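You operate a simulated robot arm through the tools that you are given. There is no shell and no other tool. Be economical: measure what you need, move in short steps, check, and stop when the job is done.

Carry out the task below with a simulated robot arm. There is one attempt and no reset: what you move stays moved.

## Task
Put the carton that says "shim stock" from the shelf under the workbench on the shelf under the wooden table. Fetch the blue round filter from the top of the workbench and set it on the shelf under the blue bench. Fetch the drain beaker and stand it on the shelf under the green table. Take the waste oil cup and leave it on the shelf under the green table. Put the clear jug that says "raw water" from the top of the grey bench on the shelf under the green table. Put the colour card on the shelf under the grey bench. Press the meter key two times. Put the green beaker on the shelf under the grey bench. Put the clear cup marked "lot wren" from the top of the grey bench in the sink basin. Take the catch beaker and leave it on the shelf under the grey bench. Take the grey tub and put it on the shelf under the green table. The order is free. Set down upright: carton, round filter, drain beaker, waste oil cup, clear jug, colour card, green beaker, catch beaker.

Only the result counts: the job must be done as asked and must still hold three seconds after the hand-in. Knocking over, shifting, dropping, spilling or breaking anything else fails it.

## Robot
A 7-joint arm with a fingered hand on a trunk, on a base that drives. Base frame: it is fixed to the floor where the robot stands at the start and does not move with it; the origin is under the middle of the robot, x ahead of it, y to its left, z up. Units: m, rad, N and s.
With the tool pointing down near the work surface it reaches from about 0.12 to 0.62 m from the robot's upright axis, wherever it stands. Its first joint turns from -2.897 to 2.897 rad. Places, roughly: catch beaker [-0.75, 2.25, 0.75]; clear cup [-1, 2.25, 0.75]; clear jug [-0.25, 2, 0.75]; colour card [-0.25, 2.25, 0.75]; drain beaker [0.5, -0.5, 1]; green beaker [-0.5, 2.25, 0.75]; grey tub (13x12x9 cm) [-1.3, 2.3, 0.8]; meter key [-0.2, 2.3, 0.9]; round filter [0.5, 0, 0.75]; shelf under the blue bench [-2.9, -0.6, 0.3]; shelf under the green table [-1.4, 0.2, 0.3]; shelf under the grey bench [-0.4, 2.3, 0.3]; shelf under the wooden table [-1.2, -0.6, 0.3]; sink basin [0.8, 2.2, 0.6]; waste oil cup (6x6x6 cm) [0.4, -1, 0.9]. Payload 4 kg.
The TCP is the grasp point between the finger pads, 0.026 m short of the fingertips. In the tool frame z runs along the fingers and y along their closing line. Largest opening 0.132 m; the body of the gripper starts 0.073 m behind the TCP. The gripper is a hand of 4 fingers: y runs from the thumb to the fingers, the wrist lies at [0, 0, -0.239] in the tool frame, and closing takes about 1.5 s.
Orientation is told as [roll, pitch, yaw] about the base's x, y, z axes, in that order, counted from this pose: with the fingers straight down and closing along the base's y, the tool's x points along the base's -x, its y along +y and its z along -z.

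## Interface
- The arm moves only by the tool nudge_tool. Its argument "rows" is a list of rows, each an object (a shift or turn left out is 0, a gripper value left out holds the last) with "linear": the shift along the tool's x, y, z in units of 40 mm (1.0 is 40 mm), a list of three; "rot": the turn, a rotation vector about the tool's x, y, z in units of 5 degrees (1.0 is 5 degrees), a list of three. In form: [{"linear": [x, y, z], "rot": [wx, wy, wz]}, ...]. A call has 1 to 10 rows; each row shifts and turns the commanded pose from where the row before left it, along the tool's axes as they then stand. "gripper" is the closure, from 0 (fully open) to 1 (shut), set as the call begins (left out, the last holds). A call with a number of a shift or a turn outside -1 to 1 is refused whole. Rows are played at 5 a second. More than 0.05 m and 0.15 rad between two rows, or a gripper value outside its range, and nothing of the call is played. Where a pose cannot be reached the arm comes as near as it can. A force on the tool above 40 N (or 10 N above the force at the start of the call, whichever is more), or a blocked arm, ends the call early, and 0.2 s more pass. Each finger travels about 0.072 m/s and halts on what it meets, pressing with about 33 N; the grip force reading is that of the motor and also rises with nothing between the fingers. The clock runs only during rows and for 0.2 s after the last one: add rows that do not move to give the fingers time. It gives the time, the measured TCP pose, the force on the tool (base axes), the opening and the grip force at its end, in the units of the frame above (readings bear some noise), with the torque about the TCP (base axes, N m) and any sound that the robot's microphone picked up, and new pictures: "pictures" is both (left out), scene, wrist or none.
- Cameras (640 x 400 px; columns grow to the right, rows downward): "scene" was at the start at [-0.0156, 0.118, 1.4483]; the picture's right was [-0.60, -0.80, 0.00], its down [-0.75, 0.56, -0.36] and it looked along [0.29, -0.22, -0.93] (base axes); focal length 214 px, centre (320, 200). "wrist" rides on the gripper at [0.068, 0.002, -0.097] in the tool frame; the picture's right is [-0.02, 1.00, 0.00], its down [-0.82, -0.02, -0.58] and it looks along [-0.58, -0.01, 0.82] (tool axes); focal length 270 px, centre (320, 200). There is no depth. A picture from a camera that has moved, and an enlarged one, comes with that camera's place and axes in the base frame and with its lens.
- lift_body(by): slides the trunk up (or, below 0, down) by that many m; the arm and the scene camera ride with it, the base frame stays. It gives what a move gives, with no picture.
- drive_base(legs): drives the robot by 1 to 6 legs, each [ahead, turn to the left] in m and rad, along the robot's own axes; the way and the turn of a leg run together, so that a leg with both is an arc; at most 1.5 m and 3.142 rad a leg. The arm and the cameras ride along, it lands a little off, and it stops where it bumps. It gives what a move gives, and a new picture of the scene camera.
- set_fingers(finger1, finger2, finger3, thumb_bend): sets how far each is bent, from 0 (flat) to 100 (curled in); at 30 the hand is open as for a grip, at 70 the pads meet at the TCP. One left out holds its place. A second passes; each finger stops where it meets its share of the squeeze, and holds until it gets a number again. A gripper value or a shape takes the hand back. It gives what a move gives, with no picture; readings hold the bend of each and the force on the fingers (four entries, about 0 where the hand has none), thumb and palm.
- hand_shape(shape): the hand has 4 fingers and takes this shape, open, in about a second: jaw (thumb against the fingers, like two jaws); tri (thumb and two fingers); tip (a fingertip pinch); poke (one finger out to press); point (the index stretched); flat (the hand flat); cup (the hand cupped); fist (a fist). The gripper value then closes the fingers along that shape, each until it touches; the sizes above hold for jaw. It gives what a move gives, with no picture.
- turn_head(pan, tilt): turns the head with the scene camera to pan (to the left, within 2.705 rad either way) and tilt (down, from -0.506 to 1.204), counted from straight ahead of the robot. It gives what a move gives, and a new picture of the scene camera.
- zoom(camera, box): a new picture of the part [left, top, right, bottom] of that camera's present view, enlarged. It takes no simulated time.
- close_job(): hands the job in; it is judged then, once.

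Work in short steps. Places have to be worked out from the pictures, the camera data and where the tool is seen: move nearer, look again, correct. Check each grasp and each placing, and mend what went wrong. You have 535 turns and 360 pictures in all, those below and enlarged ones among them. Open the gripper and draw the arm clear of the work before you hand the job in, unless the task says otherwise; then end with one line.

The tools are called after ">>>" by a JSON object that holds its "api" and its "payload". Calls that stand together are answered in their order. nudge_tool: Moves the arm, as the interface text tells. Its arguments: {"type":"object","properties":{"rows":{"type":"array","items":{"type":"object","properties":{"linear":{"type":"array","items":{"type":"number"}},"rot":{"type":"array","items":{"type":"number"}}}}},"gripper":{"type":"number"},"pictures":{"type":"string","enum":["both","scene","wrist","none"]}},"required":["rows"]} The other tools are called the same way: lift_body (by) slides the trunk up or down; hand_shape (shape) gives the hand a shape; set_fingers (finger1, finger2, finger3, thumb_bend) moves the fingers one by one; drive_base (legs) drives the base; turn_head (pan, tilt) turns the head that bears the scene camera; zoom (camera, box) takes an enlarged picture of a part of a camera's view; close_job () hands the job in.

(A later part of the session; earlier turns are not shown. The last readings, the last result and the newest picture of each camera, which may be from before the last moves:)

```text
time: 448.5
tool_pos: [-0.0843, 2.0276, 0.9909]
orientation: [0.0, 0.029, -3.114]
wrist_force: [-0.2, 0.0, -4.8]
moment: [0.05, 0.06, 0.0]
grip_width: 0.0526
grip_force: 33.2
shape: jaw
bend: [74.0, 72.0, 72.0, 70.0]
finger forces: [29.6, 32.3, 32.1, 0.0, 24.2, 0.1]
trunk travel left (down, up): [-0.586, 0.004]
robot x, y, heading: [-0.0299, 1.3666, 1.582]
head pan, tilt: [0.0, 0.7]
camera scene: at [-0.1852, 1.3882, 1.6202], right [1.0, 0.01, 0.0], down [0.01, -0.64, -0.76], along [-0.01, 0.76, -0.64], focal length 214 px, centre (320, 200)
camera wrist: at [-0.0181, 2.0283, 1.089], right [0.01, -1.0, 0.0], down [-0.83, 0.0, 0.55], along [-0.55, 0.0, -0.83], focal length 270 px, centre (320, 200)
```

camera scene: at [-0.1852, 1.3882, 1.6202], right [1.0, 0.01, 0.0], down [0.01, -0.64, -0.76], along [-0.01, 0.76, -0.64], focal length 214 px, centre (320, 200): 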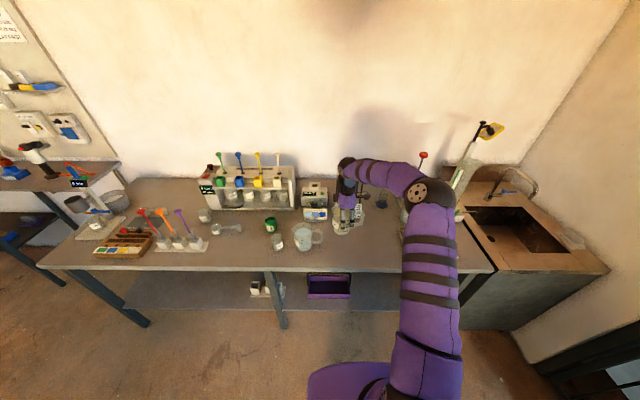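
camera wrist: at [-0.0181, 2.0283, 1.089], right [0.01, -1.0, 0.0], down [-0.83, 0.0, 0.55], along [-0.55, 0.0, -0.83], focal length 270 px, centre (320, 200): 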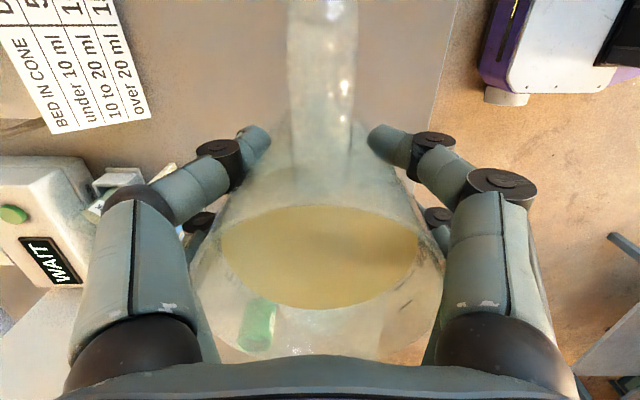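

The jug is up and level. I reverse straight back into free space, then spin the hand about the vertical so the elbow folds up, before going under the green table.

>>> {"api": "drive_base", "payload": {"legs": [[-0.6, 0], [-0.6, 0], [0, 1.56]]}}

>>> {"api": "nudge_tool", "payload": {"rows": [{"rot": [0, 0, -1]}, {"rot": [0, 0, -1]}, {"rot": [0, 0, -1]}, {"rot": [0, 0, -1]}, {"rot": [0, 0, -1]}, {"rot": [0, 0, -1]}, {"rot": [0, 0, -1]}, {"rot": [0, 0, -1]}, {"rot": [0, 0, -1]}, {"rot": [0, 0, -1]}], "pictures": "none"}}

>>> {"api": "nudge_tool", "payload": {"rows": [{"rot": [0, 0, -1]}, {"rot": [0, 0, -1]}, {"rot": [0, 0, -1]}, {"rot": [0, 0, -1]}, {"rot": [0, 0, -1]}, {"rot": [0, 0, -1]}, {"rot": [0, 0, -1]}, {"rot": [0, 0, -1]}]}}

```text
time: 458.3
tool_pos: [-0.6777, 0.2799, 0.9895]
orientation: [0.0, 0.031, -1.789]
wrist_force: [0.7, 1.9, -4.8]
moment: [-0.11, 0.05, 0.01]
grip_width: 0.0513
grip_force: 32.8
shape: jaw
bend: [74.0, 72.0, 72.0, 70.0]
finger forces: [29.2, 33.5, 34.5, 0.0, 27.1, 0.1]
trunk travel left (down, up): [-0.586, 0.004]
robot x, y, heading: [-0.0221, 0.1672, 2.723]
head pan, tilt: [0.0, 0.7]
stopped in leg 3: the robot was blocked; the commanded pose is now the measured one
camera scene: at [-0.1082, 0.0365, 1.6203], right [0.41, 0.91, 0.0], down [0.59, -0.26, -0.77], along [-0.7, 0.31, -0.64], focal length 214 px, centre (320, 200)
```

scene: 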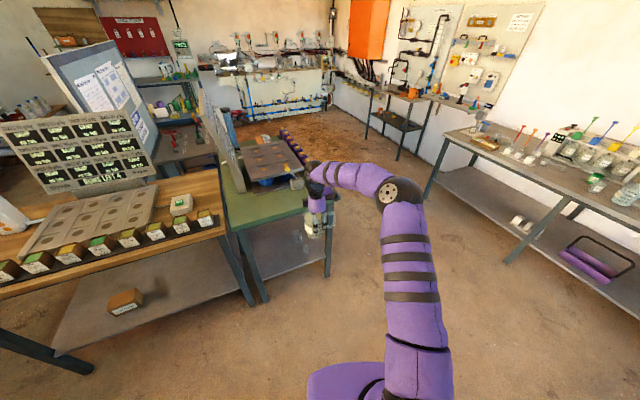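

```text
time: 460.5
tool_pos: [-0.6767, 0.281, 0.99]
orientation: [0.023, 0.018, -0.915]
wrist_force: [0.2, -0.2, -4.4]
moment: [0.0, 0.01, 0.0]
grip_width: 0.0515
grip_force: 33.4
shape: jaw
bend: [74.0, 72.0, 72.0, 70.0]
finger forces: [29.0, 33.5, 34.6, 0.1, 27.0, 0.1]
trunk travel left (down, up): [-0.586, 0.004]
robot x, y, heading: [-0.0256, 0.1664, 2.724]
head pan, tilt: [0.0, 0.7]
```

```text
time: 462.3
tool_pos: [-0.6772, 0.2806, 0.9905]
orientation: [0.032, -0.002, -0.218]
wrist_force: [0.3, -0.9, -3.6]
moment: [0.02, -0.02, 0.0]
grip_width: 0.0512
grip_force: 32.7
shape: jaw
bend: [74.0, 72.0, 72.0, 70.0]
finger forces: [29.0, 33.6, 34.6, 0.1, 27.1, 0.1]
trunk travel left (down, up): [-0.586, 0.004]
robot x, y, heading: [-0.0224, 0.1679, 2.728]
head pan, tilt: [0.0, 0.7]
camera scene: at [-0.1091, 0.0365, 1.6203], right [0.41, 0.91, 0.0], down [0.59, -0.26, -0.76], along [-0.7, 0.31, -0.64], focal length 214 px, centre (320, 200)
camera wrist: at [-0.7447, 0.2955, 1.0862], right [0.24, 0.97, 0.03], down [0.79, -0.22, 0.58], along [0.57, -0.11, -0.82], focal length 270 px, centre (320, 200)
```

scene: 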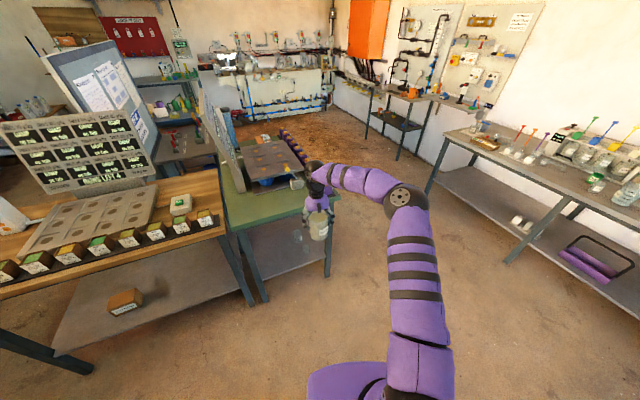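
wrist: 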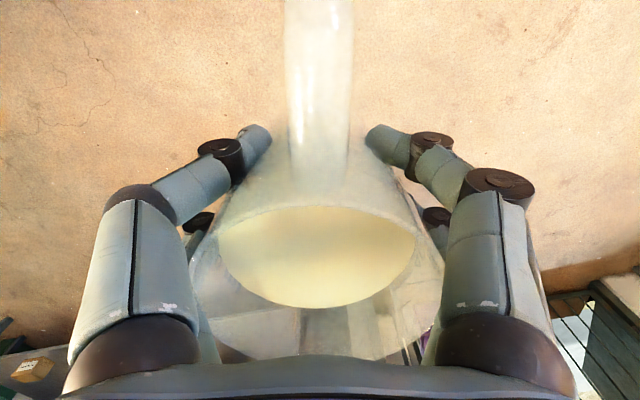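

Something blocked the end of that turn (the robot's back probably touched the bench), and the elbow is still out to the right. The green table's long north side is open and wide, so I go round to place the jug from there.

>>> {"api": "drive_base", "payload": {"legs": [[0, -0.85], [1.134, 0], [0, 1.268], [1.25, 0], [0, 1.571]]}}

>>> {"api": "turn_head", "payload": {"pan": 0.3, "tilt": 0.8}}

```text
time: 484.2
tool_pos: [-1.4395, 0.5501, 0.9909]
orientation: [0.032, 0.002, 1.819]
wrist_force: [0.3, 0.1, -5.7]
moment: [0.05, 0.07, 0.03]
grip_width: 0.0508
grip_force: 33.0
shape: jaw
bend: [74.0, 72.0, 72.0, 70.0]
finger forces: [29.3, 32.8, 34.2, 0.0, 27.0, 0.1]
trunk travel left (down, up): [-0.586, 0.004]
robot x, y, heading: [-1.633, 1.1878, -1.521]
head pan, tilt: [0.0, 0.7]
camera scene: at [-1.4799, 1.1675, 1.6203], right [-1.0, -0.05, 0.0], down [-0.03, 0.64, -0.76], along [0.04, -0.76, -0.64], focal length 214 px, centre (320, 200)
```

scene: 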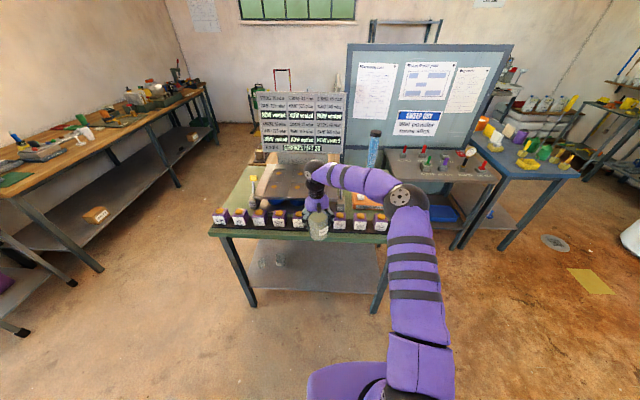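

```text
time: 485.0
tool_pos: [-1.4397, 0.5503, 0.99]
orientation: [0.032, 0.0, 1.82]
wrist_force: [0.0, 0.0, -5.4]
moment: [0.04, 0.02, 0.04]
grip_width: 0.0512
grip_force: 33.2
shape: jaw
bend: [74.0, 72.0, 72.0, 70.0]
finger forces: [29.4, 32.8, 34.2, 0.0, 27.0, 0.0]
trunk travel left (down, up): [-0.586, 0.004]
robot x, y, heading: [-1.6339, 1.187, -1.521]
head pan, tilt: [0.3, 0.799]
camera scene: at [-1.4565, 1.1765, 1.612], right [-0.94, -0.34, 0.0], down [-0.25, 0.67, -0.7], along [0.24, -0.65, -0.72], focal length 214 px, centre (320, 200)
```

scene: 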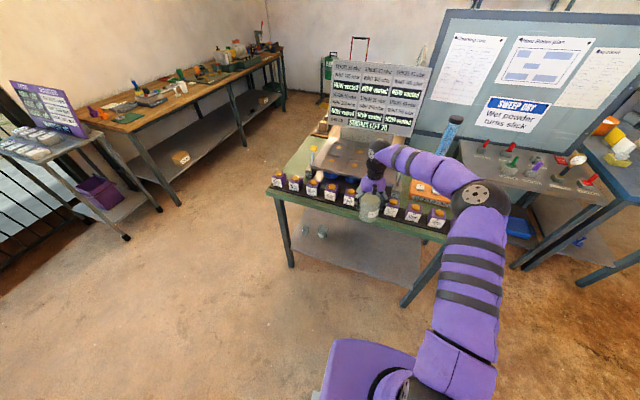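

The jug is close to the row of purple blocks but above them. I back off 0.15 m, lower the trunk fully, then drive in under the table.

>>> {"api": "drive_base", "payload": {"legs": [[-0.15, 0]]}}

>>> {"api": "lift_body", "payload": {"by": -0.3}}

>>> {"api": "lift_body", "payload": {"by": -0.27}}

>>> {"api": "drive_base", "payload": {"legs": [[0.2, 0]]}}

```text
time: 486.4
tool_pos: [-1.4467, 0.7015, 0.9897]
orientation: [0.031, -0.001, 1.819]
wrist_force: [-0.3, -0.1, -5.3]
moment: [0.0, 0.01, 0.01]
grip_width: 0.0509
grip_force: 32.6
shape: jaw
bend: [74.0, 72.0, 72.0, 70.0]
finger forces: [29.4, 32.9, 34.1, 0.1, 27.1, 0.0]
trunk travel left (down, up): [-0.586, 0.004]
robot x, y, heading: [-1.642, 1.3371, -1.523]
head pan, tilt: [0.3, 0.799]
camera scene: at [-1.464, 1.3276, 1.6121], right [-0.94, -0.34, 0.0], down [-0.25, 0.67, -0.7], along [0.24, -0.66, -0.72], focal length 214 px, centre (320, 200)
```

scene: 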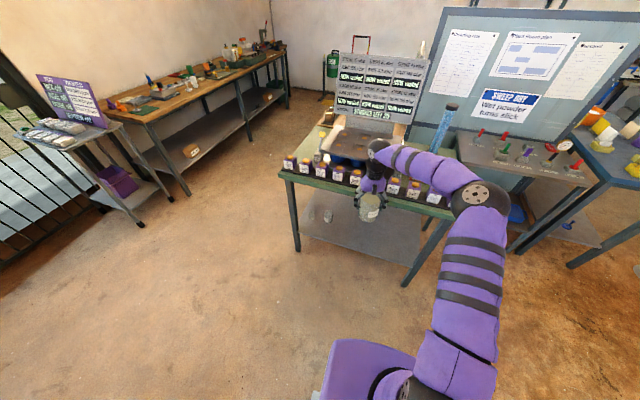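

```text
time: 489.4
tool_pos: [-1.4468, 0.7019, 0.6902]
orientation: [0.031, 0.0, 1.819]
wrist_force: [0.6, -0.7, -4.1]
moment: [0.04, -0.01, 0.01]
grip_width: 0.051
grip_force: 32.7
shape: jaw
bend: [74.0, 72.0, 72.0, 70.0]
finger forces: [29.4, 32.9, 34.2, 0.1, 27.1, 0.0]
trunk travel left (down, up): [-0.286, 0.304]
robot x, y, heading: [-1.639, 1.3397, -1.519]
head pan, tilt: [0.3, 0.799]
```

```text
time: 492.1
tool_pos: [-1.4476, 0.7025, 0.4206]
orientation: [0.031, 0.001, 1.818]
wrist_force: [0.0, 0.0, -5.0]
moment: [0.02, -0.03, -0.01]
grip_width: 0.0507
grip_force: 33.0
shape: jaw
bend: [74.0, 72.0, 72.0, 70.0]
finger forces: [29.5, 33.0, 34.3, 0.0, 26.9, 0.0]
trunk travel left (down, up): [-0.016, 0.574]
robot x, y, heading: [-1.6392, 1.3368, -1.521]
head pan, tilt: [0.3, 0.799]
```

```text
time: 493.7
tool_pos: [-1.4353, 0.5056, 0.4195]
orientation: [0.032, 0.002, 1.823]
wrist_force: [-0.1, 0.6, -5.0]
moment: [0.05, 0.0, 0.04]
grip_width: 0.0507
grip_force: 33.3
shape: jaw
bend: [74.0, 72.0, 72.0, 70.0]
finger forces: [29.6, 33.0, 34.2, 0.0, 27.0, 0.0]
trunk travel left (down, up): [-0.016, 0.574]
robot x, y, heading: [-1.6314, 1.137, -1.521]
head pan, tilt: [0.3, 0.799]
camera scene: at [-1.4542, 1.1302, 1.042], right [-0.94, -0.34, 0.0], down [-0.25, 0.67, -0.7], along [0.24, -0.65, -0.72], focal length 214 px, centre (320, 200)
```

scene: 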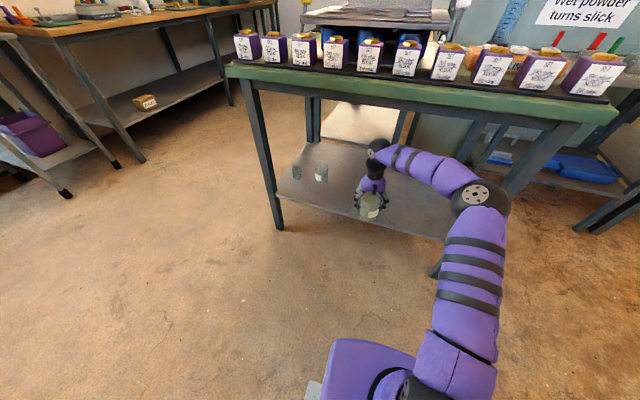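

All the purple blocks are untouched. The elbow would pass close to the west leg, so I turn the base a little left before going in.

>>> {"api": "drive_base", "payload": {"legs": [[0, 0.13]]}}

>>> {"api": "turn_head", "payload": {"pan": -0.2, "tilt": 0.7}}

```text
time: 494.8
tool_pos: [-1.3559, 0.5355, 0.4202]
orientation: [0.031, 0.0, 1.951]
wrist_force: [1.0, -0.2, -5.6]
moment: [0.03, 0.06, 0.02]
grip_width: 0.0506
grip_force: 32.7
shape: jaw
bend: [74.0, 72.0, 72.0, 70.0]
finger forces: [30.0, 33.3, 34.2, 0.1, 27.4, 0.1]
trunk travel left (down, up): [-0.016, 0.574]
robot x, y, heading: [-1.632, 1.1395, -1.39]
head pan, tilt: [0.3, 0.799]
camera scene: at [-1.4547, 1.1539, 1.042], right [-0.89, -0.46, 0.0], down [-0.33, 0.64, -0.7], along [0.32, -0.62, -0.72], focal length 214 px, centre (320, 200)
```

scene: 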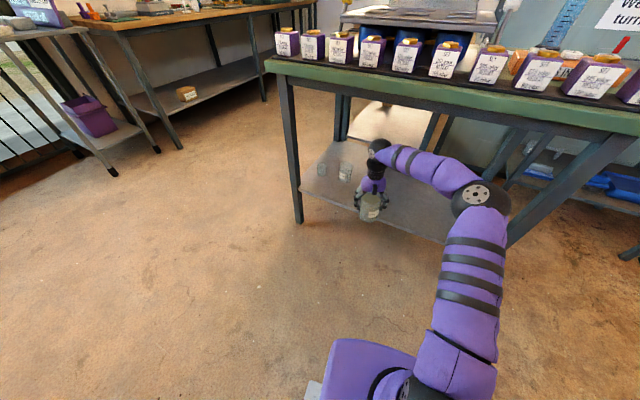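

```text
time: 495.7
tool_pos: [-1.3565, 0.5352, 0.4213]
orientation: [0.03, -0.001, 1.951]
wrist_force: [-0.2, 0.5, -4.8]
moment: [0.04, 0.04, 0.03]
grip_width: 0.0508
grip_force: 32.9
shape: jaw
bend: [74.0, 72.0, 72.0, 70.0]
finger forces: [29.9, 33.2, 34.2, 0.1, 27.5, 0.0]
trunk travel left (down, up): [-0.016, 0.574]
robot x, y, heading: [-1.6279, 1.1428, -1.391]
head pan, tilt: [-0.201, 0.7]
camera scene: at [-1.4936, 1.1404, 1.0502], right [-1.0, 0.02, 0.0], down [0.01, 0.64, -0.76], along [-0.01, -0.76, -0.64], focal length 214 px, centre (320, 200)
```

scene: 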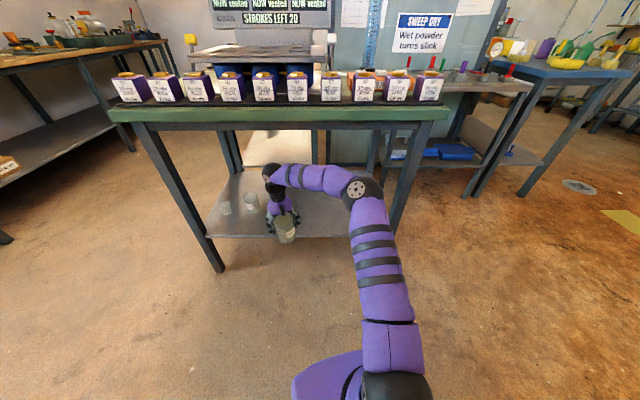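

Now the elbow is well clear of the leg. I drive in 0.15 m.

>>> {"api": "drive_base", "payload": {"legs": [[0.15, 0]]}}

>>> {"api": "nudge_tool", "payload": {"rows": [{"linear": [0, 0, 0.2]}, {"linear": [0, 0, 0.2]}, {"linear": [0, 0, 0.2]}, {"linear": [0, 0, 0.2]}], "pictures": "wrist"}}

```text
time: 497.1
tool_pos: [-1.3268, 0.3904, 0.4203]
orientation: [0.032, -0.003, 1.952]
wrist_force: [0.5, 0.6, -5.0]
moment: [0.03, 0.02, -0.01]
grip_width: 0.0508
grip_force: 33.4
shape: jaw
bend: [74.0, 72.0, 72.0, 70.0]
finger forces: [29.8, 33.2, 34.3, 0.0, 27.4, 0.1]
trunk travel left (down, up): [-0.016, 0.574]
robot x, y, heading: [-1.6062, 0.9954, -1.38]
head pan, tilt: [-0.201, 0.7]
camera scene: at [-1.4665, 0.9949, 1.0503], right [-1.0, 0.01, 0.0], down [0.01, 0.64, -0.76], along [-0.01, -0.76, -0.64], focal length 214 px, centre (320, 200)
```

scene: 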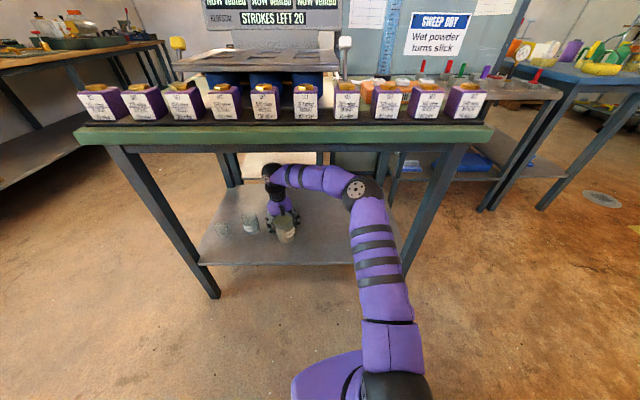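

```text
time: 498.1
tool_pos: [-1.3283, 0.39, 0.3877]
orientation: [0.031, 0.0, 1.953]
wrist_force: [-0.3, 0.0, -5.1]
moment: [0.06, 0.06, 0.02]
grip_width: 0.0509
grip_force: 33.6
shape: jaw
bend: [74.0, 72.0, 72.0, 70.0]
finger forces: [29.9, 33.2, 34.2, 0.0, 27.3, 0.1]
trunk travel left (down, up): [-0.016, 0.574]
robot x, y, heading: [-1.6031, 0.9899, -1.383]
head pan, tilt: [-0.201, 0.7]
camera wrist: at [-1.3006, 0.3274, 0.4836], right [-0.94, -0.35, 0.03], down [-0.27, 0.77, 0.58], along [-0.23, 0.53, -0.82], focal length 270 px, centre (320, 200)
```

wrist: 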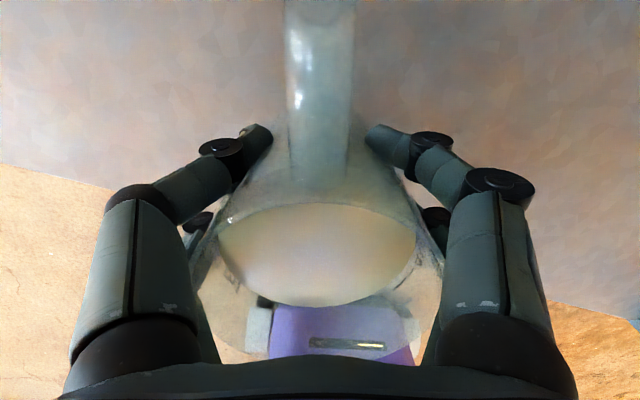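

The jug is over the shelf with a 6 cm margin. I lower in small steps until the force shows contact.

>>> {"api": "nudge_tool", "payload": {"rows": [{"linear": [0, 0, 0.075]}, {"linear": [0, 0, 0.075]}, {"linear": [0, 0, 0.075]}], "pictures": "none"}}

>>> {"api": "nudge_tool", "payload": {"rows": [{"linear": [0, 0, 0.06]}], "pictures": "none"}}

```text
time: 498.9
tool_pos: [-1.3279, 0.3907, 0.3788]
orientation: [0.032, -0.001, 1.954]
wrist_force: [1.3, 0.0, -5.2]
moment: [0.06, 0.0, 0.05]
grip_width: 0.0505
grip_force: 32.9
shape: jaw
bend: [74.0, 72.0, 72.0, 70.0]
finger forces: [30.0, 33.2, 34.3, 0.0, 27.4, 0.1]
trunk travel left (down, up): [-0.016, 0.574]
robot x, y, heading: [-1.6025, 0.9942, -1.386]
head pan, tilt: [-0.201, 0.7]
```

```text
time: 499.2
tool_pos: [-1.3269, 0.3909, 0.3761]
orientation: [0.033, 0.0, 1.952]
wrist_force: [-0.1, 0.5, -4.1]
moment: [0.04, 0.04, -0.01]
grip_width: 0.0507
grip_force: 33.6
shape: jaw
bend: [74.0, 72.0, 72.0, 70.0]
finger forces: [29.9, 33.2, 34.3, 0.0, 27.4, 0.1]
trunk travel left (down, up): [-0.016, 0.574]
robot x, y, heading: [-1.6031, 0.9931, -1.383]
head pan, tilt: [-0.201, 0.7]
```

>>> {"api": "nudge_tool", "payload": {"rows": [{"linear": [0, 0, 0.06]}], "pictures": "none"}}

>>> {"api": "nudge_tool", "payload": {"rows": [{"linear": [0, 0, 0.05]}], "pictures": "none"}}

```text
time: 499.6
tool_pos: [-1.3282, 0.3897, 0.3741]
orientation: [0.032, -0.001, 1.954]
wrist_force: [0.4, -0.6, -4.6]
moment: [0.05, 0.0, -0.01]
grip_width: 0.0508
grip_force: 32.9
shape: jaw
bend: [74.0, 72.0, 72.0, 70.0]
finger forces: [29.9, 33.1, 34.3, 0.0, 27.4, 0.0]
trunk travel left (down, up): [-0.016, 0.574]
robot x, y, heading: [-1.6036, 0.9936, -1.383]
head pan, tilt: [-0.201, 0.7]
```

```text
time: 500.1
tool_pos: [-1.3277, 0.391, 0.3725]
orientation: [0.03, 0.002, 1.952]
wrist_force: [-0.4, -0.2, -2.7]
moment: [0.05, -0.05, -0.01]
grip_width: 0.0509
grip_force: 32.7
shape: jaw
bend: [74.0, 72.0, 72.0, 70.0]
finger forces: [30.0, 33.5, 34.1, 0.0, 27.3, 0.0]
trunk travel left (down, up): [-0.016, 0.574]
robot x, y, heading: [-1.6049, 1.0005, -1.382]
head pan, tilt: [-0.201, 0.7]
```

The shelf begins to carry the weight. I lower 1.5 mm more and open.

>>> {"api": "nudge_tool", "payload": {"rows": [{"linear": [0, 0, 0.04]}], "pictures": "none"}}

>>> {"api": "nudge_tool", "payload": {"rows": [{}, {}, {}, {}, {}, {}, {}], "gripper": 0, "pictures": "wrist"}}

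```text
time: 500.4
tool_pos: [-1.328, 0.3911, 0.3711]
orientation: [0.031, 0.001, 1.952]
wrist_force: [-1.5, 0.8, 4.8]
moment: [0.07, -0.12, 0.02]
grip_width: 0.0509
grip_force: 32.5
shape: jaw
bend: [74.0, 72.0, 72.0, 70.0]
finger forces: [30.2, 34.5, 34.2, 0.0, 27.8, 0.0]
trunk travel left (down, up): [-0.016, 0.574]
robot x, y, heading: [-1.6012, 0.9947, -1.384]
head pan, tilt: [-0.201, 0.7]
```

```text
time: 502.1
tool_pos: [-1.329, 0.3911, 0.371]
orientation: [0.031, 0.001, 1.952]
wrist_force: [-1.0, -0.2, 0.7]
moment: [0.01, -0.01, -0.03]
grip_width: 0.132
grip_force: 0.1
shape: jaw
bend: [30.0, 30.0, 30.0, 30.0]
finger forces: [0.0, 0.6, 0.0, 0.0, 0.1, 0.1]
trunk travel left (down, up): [-0.016, 0.574]
robot x, y, heading: [-1.6064, 0.9953, -1.383]
head pan, tilt: [-0.201, 0.7]
camera wrist: at [-1.3006, 0.3282, 0.4667], right [-0.94, -0.35, 0.03], down [-0.27, 0.77, 0.58], along [-0.23, 0.53, -0.82], focal length 270 px, centre (320, 200)
```

wrist: 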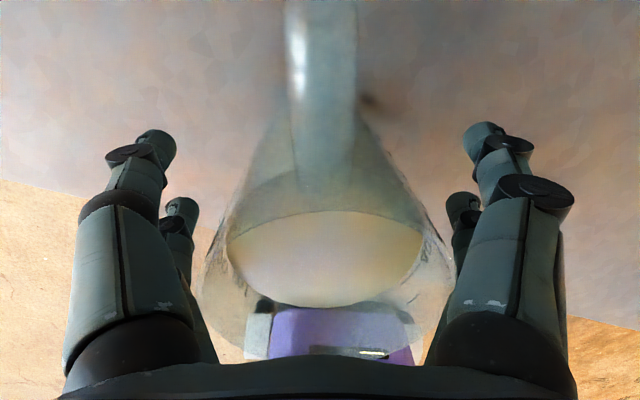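

The jug stands. I draw the hand back along its own axis with the arm, so the fingers slide out straight on both sides of the jug.

>>> {"api": "nudge_tool", "payload": {"rows": [{"linear": [-0.7, 0, -0.05]}, {"linear": [-0.7, 0, -0.05]}, {"linear": [-0.7, 0, -0.05]}, {"linear": [-0.7, 0, 0]}], "pictures": "wrist"}}

```text
time: 503.1
tool_pos: [-1.3685, 0.4944, 0.3763]
orientation: [0.033, 0.0, 1.953]
wrist_force: [-0.3, 0.0, 0.1]
moment: [-0.01, -0.01, -0.02]
grip_width: 0.1316
grip_force: 0.2
shape: jaw
bend: [30.0, 30.0, 30.0, 30.0]
finger forces: [0.0, 0.1, 0.0, 0.0, 0.1, 0.0]
trunk travel left (down, up): [-0.016, 0.574]
robot x, y, heading: [-1.6016, 0.9965, -1.383]
head pan, tilt: [-0.201, 0.7]
camera wrist: at [-1.3415, 0.4322, 0.4724], right [-0.94, -0.35, 0.03], down [-0.27, 0.77, 0.58], along [-0.23, 0.53, -0.82], focal length 270 px, centre (320, 200)
```

wrist: 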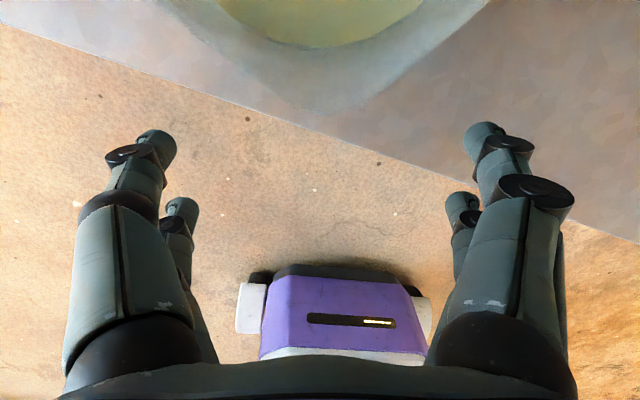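

The hand is clear of the jug. I back off and check the shelf.

>>> {"api": "drive_base", "payload": {"legs": [[-0.35, 0]]}}

>>> {"api": "zoom", "payload": {"camera": "scene", "box": [160, 130, 420, 290]}}

```text
time: 505.4
tool_pos: [-1.4341, 0.8495, 0.3778]
orientation: [0.031, -0.001, 1.957]
wrist_force: [-0.2, -0.2, 0.3]
moment: [-0.02, 0.05, 0.01]
grip_width: 0.1319
grip_force: 0.0
shape: jaw
bend: [30.0, 30.0, 30.0, 30.0]
finger forces: [0.1, 0.1, 0.0, 0.0, 0.1, 0.1]
trunk travel left (down, up): [-0.016, 0.574]
robot x, y, heading: [-1.674, 1.3486, -1.379]
head pan, tilt: [-0.201, 0.7]
camera scene: at [-1.5341, 1.35, 1.0503], right [-1.0, 0.01, 0.0], down [0.01, 0.64, -0.76], along [-0.01, -0.76, -0.64], focal length 214 px, centre (320, 200)
```

scene: 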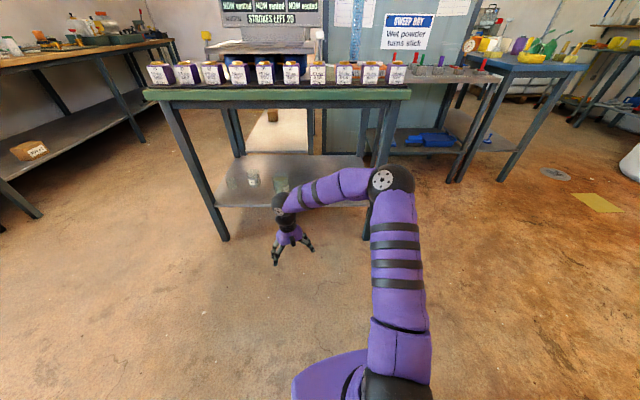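

```text
2.46 times, centred on (290, 210) of scene
camera zoom: at [-1.5341, 1.35, 1.0503], right [-1.0, 0.01, 0.0], down [0.01, 0.64, -0.76], along [-0.01, -0.76, -0.64], focal length 528 px, centre (394, 175)
```

zoom: 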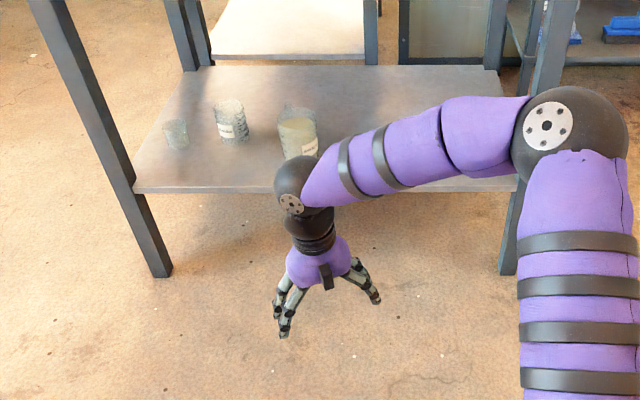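

All three items stand on the green shelf. Next is the catch beaker: I raise the trunk and arm, square up the hand with a slight forward tilt, and drive to the grey bench.

>>> {"api": "lift_body", "payload": {"by": 0.4}}

>>> {"api": "lift_body", "payload": {"by": 0.17}}

>>> {"api": "nudge_tool", "payload": {"rows": [{"linear": [0, 0, -0.9], "rot": [0, 0, 1]}, {"linear": [0, 0, -0.9], "rot": [0, 0, 1]}, {"linear": [0.5, 0, -0.9], "rot": [0, 0, 0.23]}, {"linear": [0.5, 0, 0], "rot": [0, 1, 0]}, {"linear": [0.5, 0, 0], "rot": [0, 1, 0]}], "pictures": "none"}}

>>> {"api": "drive_base", "payload": {"legs": [[0, 1.379], [1.03, 0], [0, 1.571]]}}

>>> {"api": "turn_head", "payload": {"pan": 0.1, "tilt": 0.75}}

```text
time: 509.2
tool_pos: [-1.4344, 0.8498, 0.7773]
orientation: [0.032, -0.001, 1.956]
wrist_force: [-0.1, 0.4, -0.1]
moment: [-0.01, 0.01, 0.0]
grip_width: 0.1322
grip_force: 0.1
shape: jaw
bend: [30.0, 30.0, 30.0, 30.0]
finger forces: [0.0, 0.1, 0.1, 0.0, 0.0, 0.0]
trunk travel left (down, up): [-0.416, 0.174]
robot x, y, heading: [-1.6712, 1.3498, -1.382]
head pan, tilt: [-0.201, 0.7]
```

```text
time: 511.1
tool_pos: [-1.4337, 0.8494, 0.9475]
orientation: [0.03, 0.001, 1.957]
wrist_force: [0.5, 0.1, 0.2]
moment: [-0.02, -0.01, 0.01]
grip_width: 0.1318
grip_force: 0.0
shape: jaw
bend: [30.0, 30.0, 30.0, 30.0]
finger forces: [0.1, 0.0, 0.1, 0.1, 0.0, 0.0]
trunk travel left (down, up): [-0.586, 0.004]
robot x, y, heading: [-1.6717, 1.3454, -1.383]
head pan, tilt: [-0.201, 0.7]
```

```text
time: 512.3
tool_pos: [-1.4195, 0.7896, 1.056]
orientation: [0.032, 0.181, 1.767]
wrist_force: [-0.4, 0.1, 0.2]
moment: [-0.01, -0.01, 0.01]
grip_width: 0.1316
grip_force: 0.0
shape: jaw
bend: [30.0, 30.0, 30.0, 30.0]
finger forces: [0.1, 0.0, 0.0, 0.1, 0.0, 0.1]
trunk travel left (down, up): [-0.586, 0.004]
robot x, y, heading: [-1.6712, 1.3496, -1.377]
head pan, tilt: [-0.201, 0.7]
```

```text
time: 525.6
tool_pos: [-0.7413, 1.9329, 1.0562]
orientation: [0.031, 0.179, -1.623]
wrist_force: [-0.3, -0.1, -0.4]
moment: [0.0, 0.0, 0.02]
grip_width: 0.1317
grip_force: 0.0
shape: jaw
bend: [30.0, 30.0, 30.0, 30.0]
finger forces: [0.0, 0.0, 0.0, 0.0, 0.1, 0.0]
trunk travel left (down, up): [-0.586, 0.004]
robot x, y, heading: [-0.6342, 1.327, 1.51]
head pan, tilt: [-0.201, 0.7]
camera scene: at [-0.7702, 1.3592, 1.6203], right [0.97, -0.26, 0.0], down [-0.17, -0.62, -0.76], along [0.2, 0.74, -0.64], focal length 214 px, centre (320, 200)
```

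scene: 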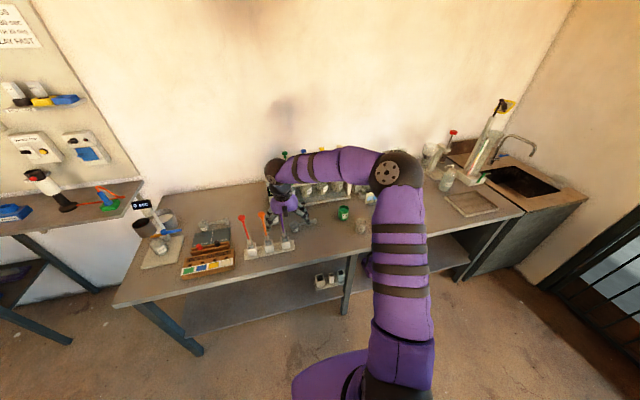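

```text
time: 526.4
tool_pos: [-0.7418, 1.9338, 1.0557]
orientation: [0.031, 0.179, -1.622]
wrist_force: [0.3, 0.2, -0.1]
moment: [0.0, 0.0, -0.04]
grip_width: 0.132
grip_force: 0.0
shape: jaw
bend: [30.0, 30.0, 30.0, 30.0]
finger forces: [0.0, 0.0, 0.0, 0.1, 0.0, 0.0]
trunk travel left (down, up): [-0.586, 0.004]
robot x, y, heading: [-0.6335, 1.3276, 1.513]
head pan, tilt: [0.099, 0.75]
camera scene: at [-0.7953, 1.36, 1.6161], right [1.0, 0.04, 0.0], down [0.03, -0.68, -0.73], along [-0.03, 0.73, -0.68], focal length 214 px, centre (320, 200)
```

scene: 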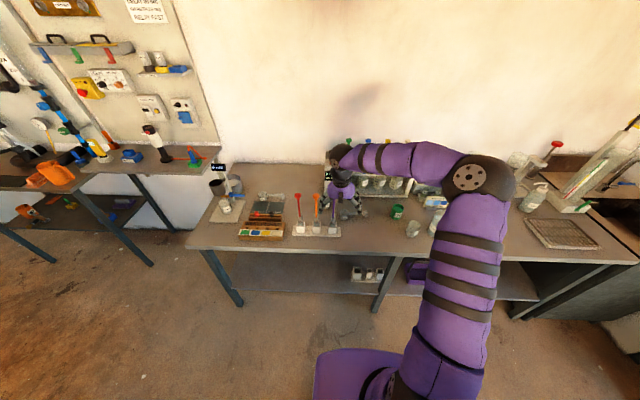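

I look through the wrist camera here, above the rack of sticks.

>>> {"api": "zoom", "payload": {"camera": "wrist", "box": [0, 0, 640, 400]}}

>>> {"api": "zoom", "payload": {"camera": "scene", "box": [270, 160, 450, 262]}}

```text
1.00 times, centred on (320, 200) of wrist (not enlarged: the box is as wide or as high as the picture)
camera zoom: at [-0.7396, 1.9834, 1.1625], right [1.0, -0.08, 0.03], down [-0.09, -0.9, 0.42], along [-0.01, -0.42, -0.91], focal length 270 px, centre (320, 200)
```

zoom: 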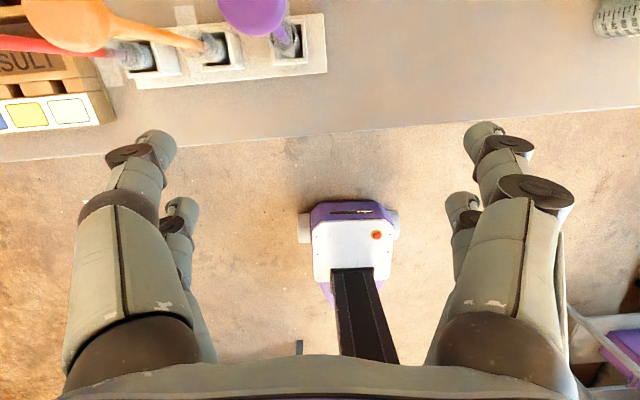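

```text
3.56 times, centred on (360, 211) of scene
camera zoom: at [-0.7953, 1.36, 1.6161], right [1.0, 0.04, 0.0], down [0.03, -0.68, -0.73], along [-0.03, 0.73, -0.68], focal length 763 px, centre (178, 161)
```

zoom: 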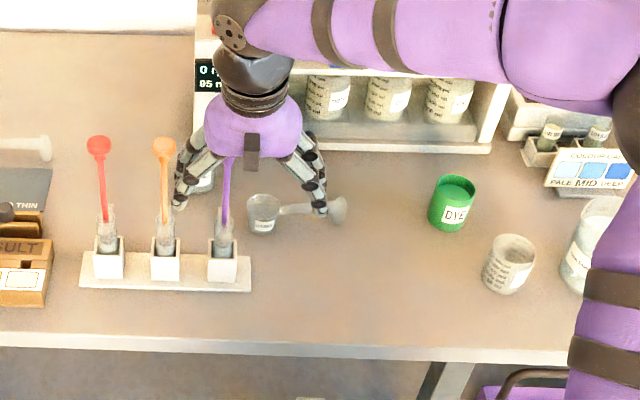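

The sticks' knobs reach z 1.03, so I raise the hand 7 cm first and shift left to the beaker's line, then drive forward over the beaker at (-0.787, 2.172).

>>> {"api": "nudge_tool", "payload": {"rows": [{"linear": [0.15, 0, -0.85]}, {"linear": [0.15, 0, -0.85]}, {"linear": [0, -0.75, 0]}, {"linear": [0, -0.72, 0]}], "pictures": "none"}}

>>> {"api": "drive_base", "payload": {"legs": [[0.225, 0]]}}

>>> {"api": "nudge_tool", "payload": {"rows": [{}], "pictures": "wrist"}}

```text
time: 527.4
tool_pos: [-0.8039, 1.9358, 1.1212]
orientation: [0.034, 0.179, -1.625]
wrist_force: [0.6, -0.5, -0.8]
moment: [-0.04, 0.0, -0.01]
grip_width: 0.132
grip_force: 0.1
shape: jaw
bend: [30.0, 30.0, 30.0, 30.0]
finger forces: [0.0, 0.1, 0.0, 0.0, 0.1, 0.1]
trunk travel left (down, up): [-0.586, 0.004]
robot x, y, heading: [-0.6345, 1.3308, 1.513]
head pan, tilt: [0.099, 0.75]
```

```text
time: 529.1
tool_pos: [-0.7869, 2.1602, 1.1224]
orientation: [0.031, 0.18, -1.628]
wrist_force: [0.0, -0.2, 0.4]
moment: [-0.03, -0.01, 0.0]
grip_width: 0.1321
grip_force: 0.1
shape: jaw
bend: [30.0, 30.0, 30.0, 30.0]
finger forces: [0.1, 0.1, 0.1, 0.0, 0.1, 0.1]
trunk travel left (down, up): [-0.586, 0.004]
robot x, y, heading: [-0.6231, 1.5518, 1.506]
head pan, tilt: [0.099, 0.75]
camera scene: at [-0.7812, 1.5851, 1.616], right [1.0, 0.03, 0.0], down [0.02, -0.68, -0.73], along [-0.03, 0.73, -0.68], focal length 214 px, centre (320, 200)
```

scene: 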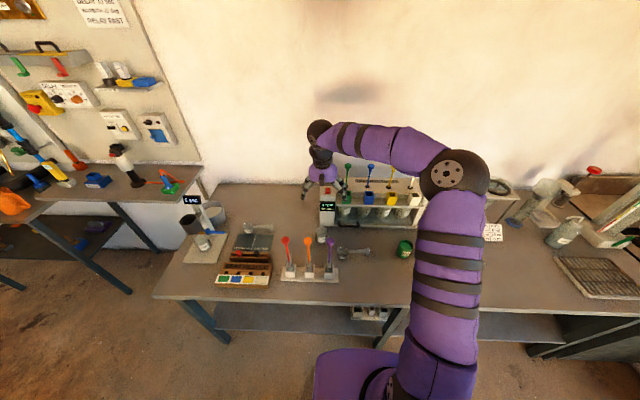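

```text
time: 529.5
tool_pos: [-0.7869, 2.1584, 1.1215]
orientation: [0.031, 0.179, -1.631]
wrist_force: [0.3, 0.2, -0.3]
moment: [0.01, -0.02, -0.01]
grip_width: 0.1322
grip_force: 0.1
shape: jaw
bend: [30.0, 30.0, 30.0, 30.0]
finger forces: [0.1, 0.1, 0.0, 0.0, 0.1, 0.0]
trunk travel left (down, up): [-0.586, 0.004]
robot x, y, heading: [-0.6217, 1.5529, 1.506]
head pan, tilt: [0.099, 0.75]
camera wrist: at [-0.7842, 2.21, 1.2291], right [1.0, -0.09, 0.03], down [-0.09, -0.9, 0.42], along [-0.01, -0.42, -0.91], focal length 270 px, centre (320, 200)
```

wrist: 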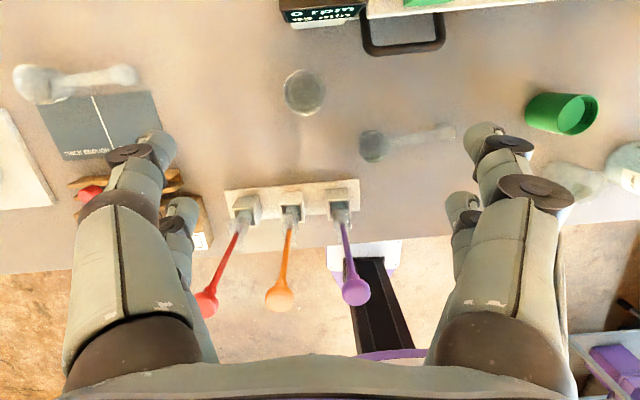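

From above, the beaker's rim is at (-0.794, 2.192). I tilt 5° more so the camera keeps clear of the incubator, centre over the beaker, and lower partway.

>>> {"api": "nudge_tool", "payload": {"rows": [{"rot": [0, 1, 0]}, {"linear": [0.65, -0.17, 0.175]}], "pictures": "none"}}

>>> {"api": "lift_body", "payload": {"by": -0.18}}

>>> {"api": "nudge_tool", "payload": {"rows": [{}], "pictures": "wrist"}}

```text
time: 530.1
tool_pos: [-0.7923, 2.1859, 1.1237]
orientation: [0.031, 0.268, -1.626]
wrist_force: [-0.3, 0.0, 0.2]
moment: [0.01, 0.01, 0.02]
grip_width: 0.1319
grip_force: 0.1
shape: jaw
bend: [30.0, 30.0, 30.0, 30.0]
finger forces: [0.0, 0.0, 0.0, 0.1, 0.1, 0.1]
trunk travel left (down, up): [-0.586, 0.004]
robot x, y, heading: [-0.6205, 1.557, 1.508]
head pan, tilt: [0.099, 0.75]
```

```text
time: 532.1
tool_pos: [-0.792, 2.186, 0.9441]
orientation: [0.035, 0.266, -1.625]
wrist_force: [-0.3, 0.1, 0.3]
moment: [0.01, -0.01, 0.02]
grip_width: 0.132
grip_force: 0.1
shape: jaw
bend: [30.0, 30.0, 30.0, 30.0]
finger forces: [0.0, 0.0, 0.1, 0.1, 0.0, 0.1]
trunk travel left (down, up): [-0.406, 0.184]
robot x, y, heading: [-0.6227, 1.5512, 1.505]
head pan, tilt: [0.099, 0.75]
```

```text
time: 532.5
tool_pos: [-0.7919, 2.1847, 0.943]
orientation: [0.034, 0.268, -1.626]
wrist_force: [0.8, -0.7, 0.0]
moment: [0.01, 0.02, 0.01]
grip_width: 0.1322
grip_force: 0.1
shape: jaw
bend: [30.0, 30.0, 30.0, 30.0]
finger forces: [0.1, 0.1, 0.1, 0.1, 0.0, 0.1]
trunk travel left (down, up): [-0.406, 0.184]
robot x, y, heading: [-0.6229, 1.553, 1.506]
head pan, tilt: [0.099, 0.75]
camera wrist: at [-0.7904, 2.2271, 1.0543], right [1.0, -0.09, 0.02], down [-0.09, -0.94, 0.34], along [-0.01, -0.34, -0.94], focal length 270 px, centre (320, 200)
```

wrist: 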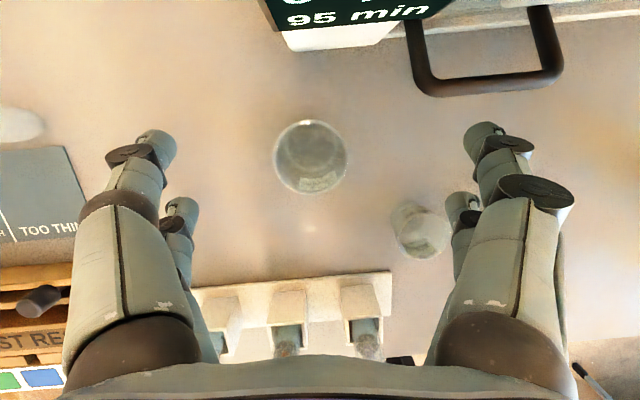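

The beaker is centred and the ladle cup is close to the right fingers, so I narrow the opening to 8.5 cm and lower the rest.

>>> {"api": "nudge_tool", "payload": {"rows": [{"linear": [0.12, -0.08, 0.03]}, {}, {}, {}], "gripper": 0.35, "pictures": "none"}}

>>> {"api": "lift_body", "payload": {"by": -0.09}}

>>> {"api": "nudge_tool", "payload": {"rows": [{}], "pictures": "wrist"}}

```text
time: 533.5
tool_pos: [-0.7952, 2.1911, 0.9436]
orientation: [0.033, 0.266, -1.626]
wrist_force: [0.2, -0.7, -1.1]
moment: [-0.02, 0.0, 0.01]
grip_width: 0.0861
grip_force: 0.1
shape: jaw
bend: [70.0, 70.0, 70.0, 64.0]
finger forces: [0.1, 0.0, 0.1, 0.0, 0.0, 0.0]
trunk travel left (down, up): [-0.406, 0.184]
robot x, y, heading: [-0.6211, 1.5527, 1.506]
head pan, tilt: [0.099, 0.75]
```

```text
time: 534.7
tool_pos: [-0.795, 2.191, 0.8533]
orientation: [0.032, 0.267, -1.625]
wrist_force: [0.1, 0.2, 0.1]
moment: [0.01, 0.0, 0.0]
grip_width: 0.0862
grip_force: 0.0
shape: jaw
bend: [70.0, 70.0, 70.0, 64.0]
finger forces: [0.0, 0.0, 0.0, 0.0, 0.1, 0.1]
trunk travel left (down, up): [-0.316, 0.274]
robot x, y, heading: [-0.62, 1.5535, 1.509]
head pan, tilt: [0.099, 0.75]
```

```text
time: 535.1
tool_pos: [-0.7948, 2.19, 0.8548]
orientation: [0.033, 0.269, -1.625]
wrist_force: [-0.9, 0.7, -0.4]
moment: [-0.02, 0.0, 0.02]
grip_width: 0.0864
grip_force: 0.1
shape: jaw
bend: [70.0, 70.0, 70.0, 64.0]
finger forces: [0.1, 0.0, 0.0, 0.0, 0.0, 0.0]
trunk travel left (down, up): [-0.316, 0.274]
robot x, y, heading: [-0.6209, 1.55, 1.509]
head pan, tilt: [0.099, 0.75]
camera wrist: at [-0.7936, 2.232, 0.9642], right [1.0, -0.09, 0.02], down [-0.09, -0.94, 0.34], along [-0.01, -0.34, -0.94], focal length 270 px, centre (320, 200)
```

wrist: 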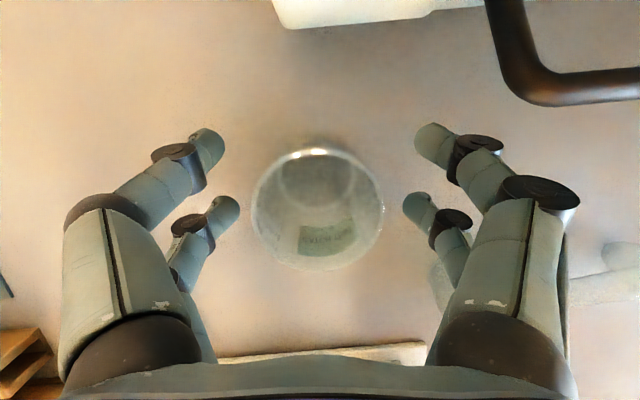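

Slightly too far forward; I draw back 7 mm and close.

>>> {"api": "nudge_tool", "payload": {"rows": [{"linear": [-0.17, 0, -0.045]}], "pictures": "none"}}

>>> {"api": "nudge_tool", "payload": {"rows": [{}, {}, {}, {}, {}, {}], "gripper": 1, "pictures": "wrist"}}

```text
time: 535.5
tool_pos: [-0.7947, 2.1823, 0.8525]
orientation: [0.03, 0.268, -1.625]
wrist_force: [0.2, -0.2, 0.4]
moment: [0.01, -0.04, -0.01]
grip_width: 0.0858
grip_force: 0.0
shape: jaw
bend: [70.0, 70.0, 70.0, 64.0]
finger forces: [0.1, 0.0, 0.1, 0.0, 0.1, 0.0]
trunk travel left (down, up): [-0.316, 0.274]
robot x, y, heading: [-0.6189, 1.5495, 1.506]
head pan, tilt: [0.099, 0.75]
```

```text
time: 536.9
tool_pos: [-0.7944, 2.1838, 0.8535]
orientation: [0.034, 0.267, -1.624]
wrist_force: [1.5, -0.6, -1.4]
moment: [0.01, 0.01, 0.01]
grip_width: 0.0329
grip_force: 33.4
shape: jaw
bend: [74.0, 74.0, 74.0, 70.0]
finger forces: [31.5, 30.7, 29.6, 0.0, 29.2, 0.0]
trunk travel left (down, up): [-0.316, 0.274]
robot x, y, heading: [-0.6214, 1.5533, 1.508]
head pan, tilt: [0.099, 0.75]
camera wrist: at [-0.7939, 2.2249, 0.964], right [1.0, -0.09, 0.02], down [-0.09, -0.94, 0.34], along [-0.01, -0.34, -0.94], focal length 270 px, centre (320, 200)
```

wrist: 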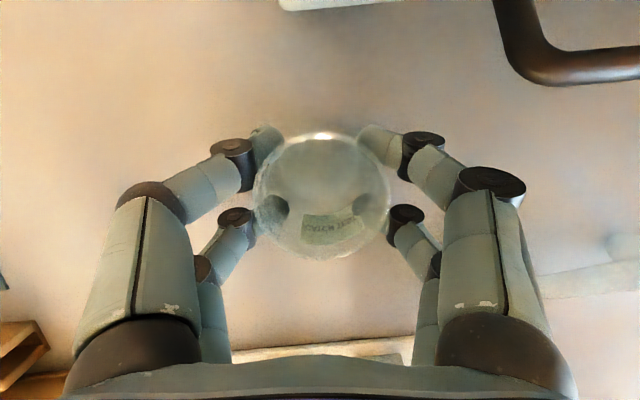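

All four digits hold the catch beaker. I lift it above the sticks, back out, and lower the arm for the shelf.

>>> {"api": "lift_body", "payload": {"by": 0.27}}

>>> {"api": "drive_base", "payload": {"legs": [[-0.45, 0]]}}

>>> {"api": "nudge_tool", "payload": {"rows": [{"linear": [-0.25, 0, 0.95]}, {"linear": [-0.25, 0, 0.95]}, {"linear": [-0.25, 0, 0.95]}, {"linear": [-0.25, 0, 0.95]}, {"linear": [-0.25, 0, 0.95]}]}}

```text
time: 539.7
tool_pos: [-0.7945, 2.1845, 1.1233]
orientation: [0.033, 0.267, -1.625]
wrist_force: [0.7, 0.1, -1.1]
moment: [-0.01, -0.07, 0.04]
grip_width: 0.0328
grip_force: 32.5
shape: jaw
bend: [74.0, 74.0, 74.0, 70.0]
finger forces: [31.5, 30.6, 29.6, 0.1, 29.3, 0.0]
trunk travel left (down, up): [-0.586, 0.004]
robot x, y, heading: [-0.6206, 1.5521, 1.505]
head pan, tilt: [0.099, 0.75]
```

```text
time: 542.4
tool_pos: [-0.8266, 1.7281, 1.1234]
orientation: [0.034, 0.268, -1.622]
wrist_force: [0.2, -0.8, -0.6]
moment: [0.0, -0.01, 0.01]
grip_width: 0.0328
grip_force: 33.1
shape: jaw
bend: [74.0, 74.0, 74.0, 70.0]
finger forces: [31.5, 30.6, 29.6, 0.0, 29.2, 0.0]
trunk travel left (down, up): [-0.586, 0.004]
robot x, y, heading: [-0.6544, 1.0973, 1.509]
head pan, tilt: [0.099, 0.75]
camera scene: at [-0.8101, 1.1295, 1.6161], right [1.0, 0.04, 0.0], down [0.03, -0.68, -0.73], along [-0.03, 0.73, -0.68], focal length 214 px, centre (320, 200)
```

scene: 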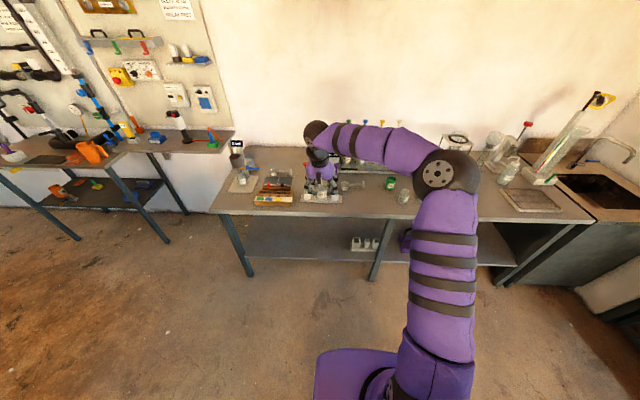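

```text
time: 543.6
tool_pos: [-0.8213, 1.7285, 0.9279]
orientation: [0.031, 0.269, -1.622]
wrist_force: [-0.6, -0.6, -0.3]
moment: [-0.03, 0.04, 0.0]
grip_width: 0.0328
grip_force: 33.3
shape: jaw
bend: [74.0, 74.0, 74.0, 70.0]
finger forces: [31.9, 31.6, 30.1, 0.0, 29.9, 0.0]
trunk travel left (down, up): [-0.586, 0.004]
robot x, y, heading: [-0.6492, 1.0964, 1.511]
head pan, tilt: [0.099, 0.75]
camera scene: at [-0.8101, 1.1301, 1.6161], right [1.0, 0.04, 0.0], down [0.03, -0.68, -0.73], along [-0.03, 0.73, -0.68], focal length 214 px, centre (320, 200)
camera wrist: at [-0.8208, 1.7706, 1.0382], right [1.0, -0.09, 0.02], down [-0.09, -0.94, 0.34], along [-0.01, -0.34, -0.94], focal length 270 px, centre (320, 200)
```

scene: 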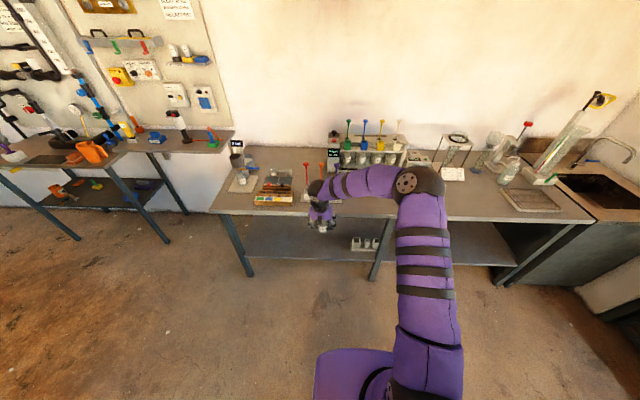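
wrist: 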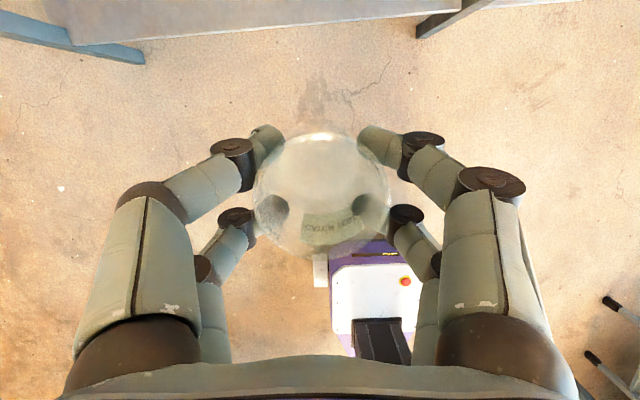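

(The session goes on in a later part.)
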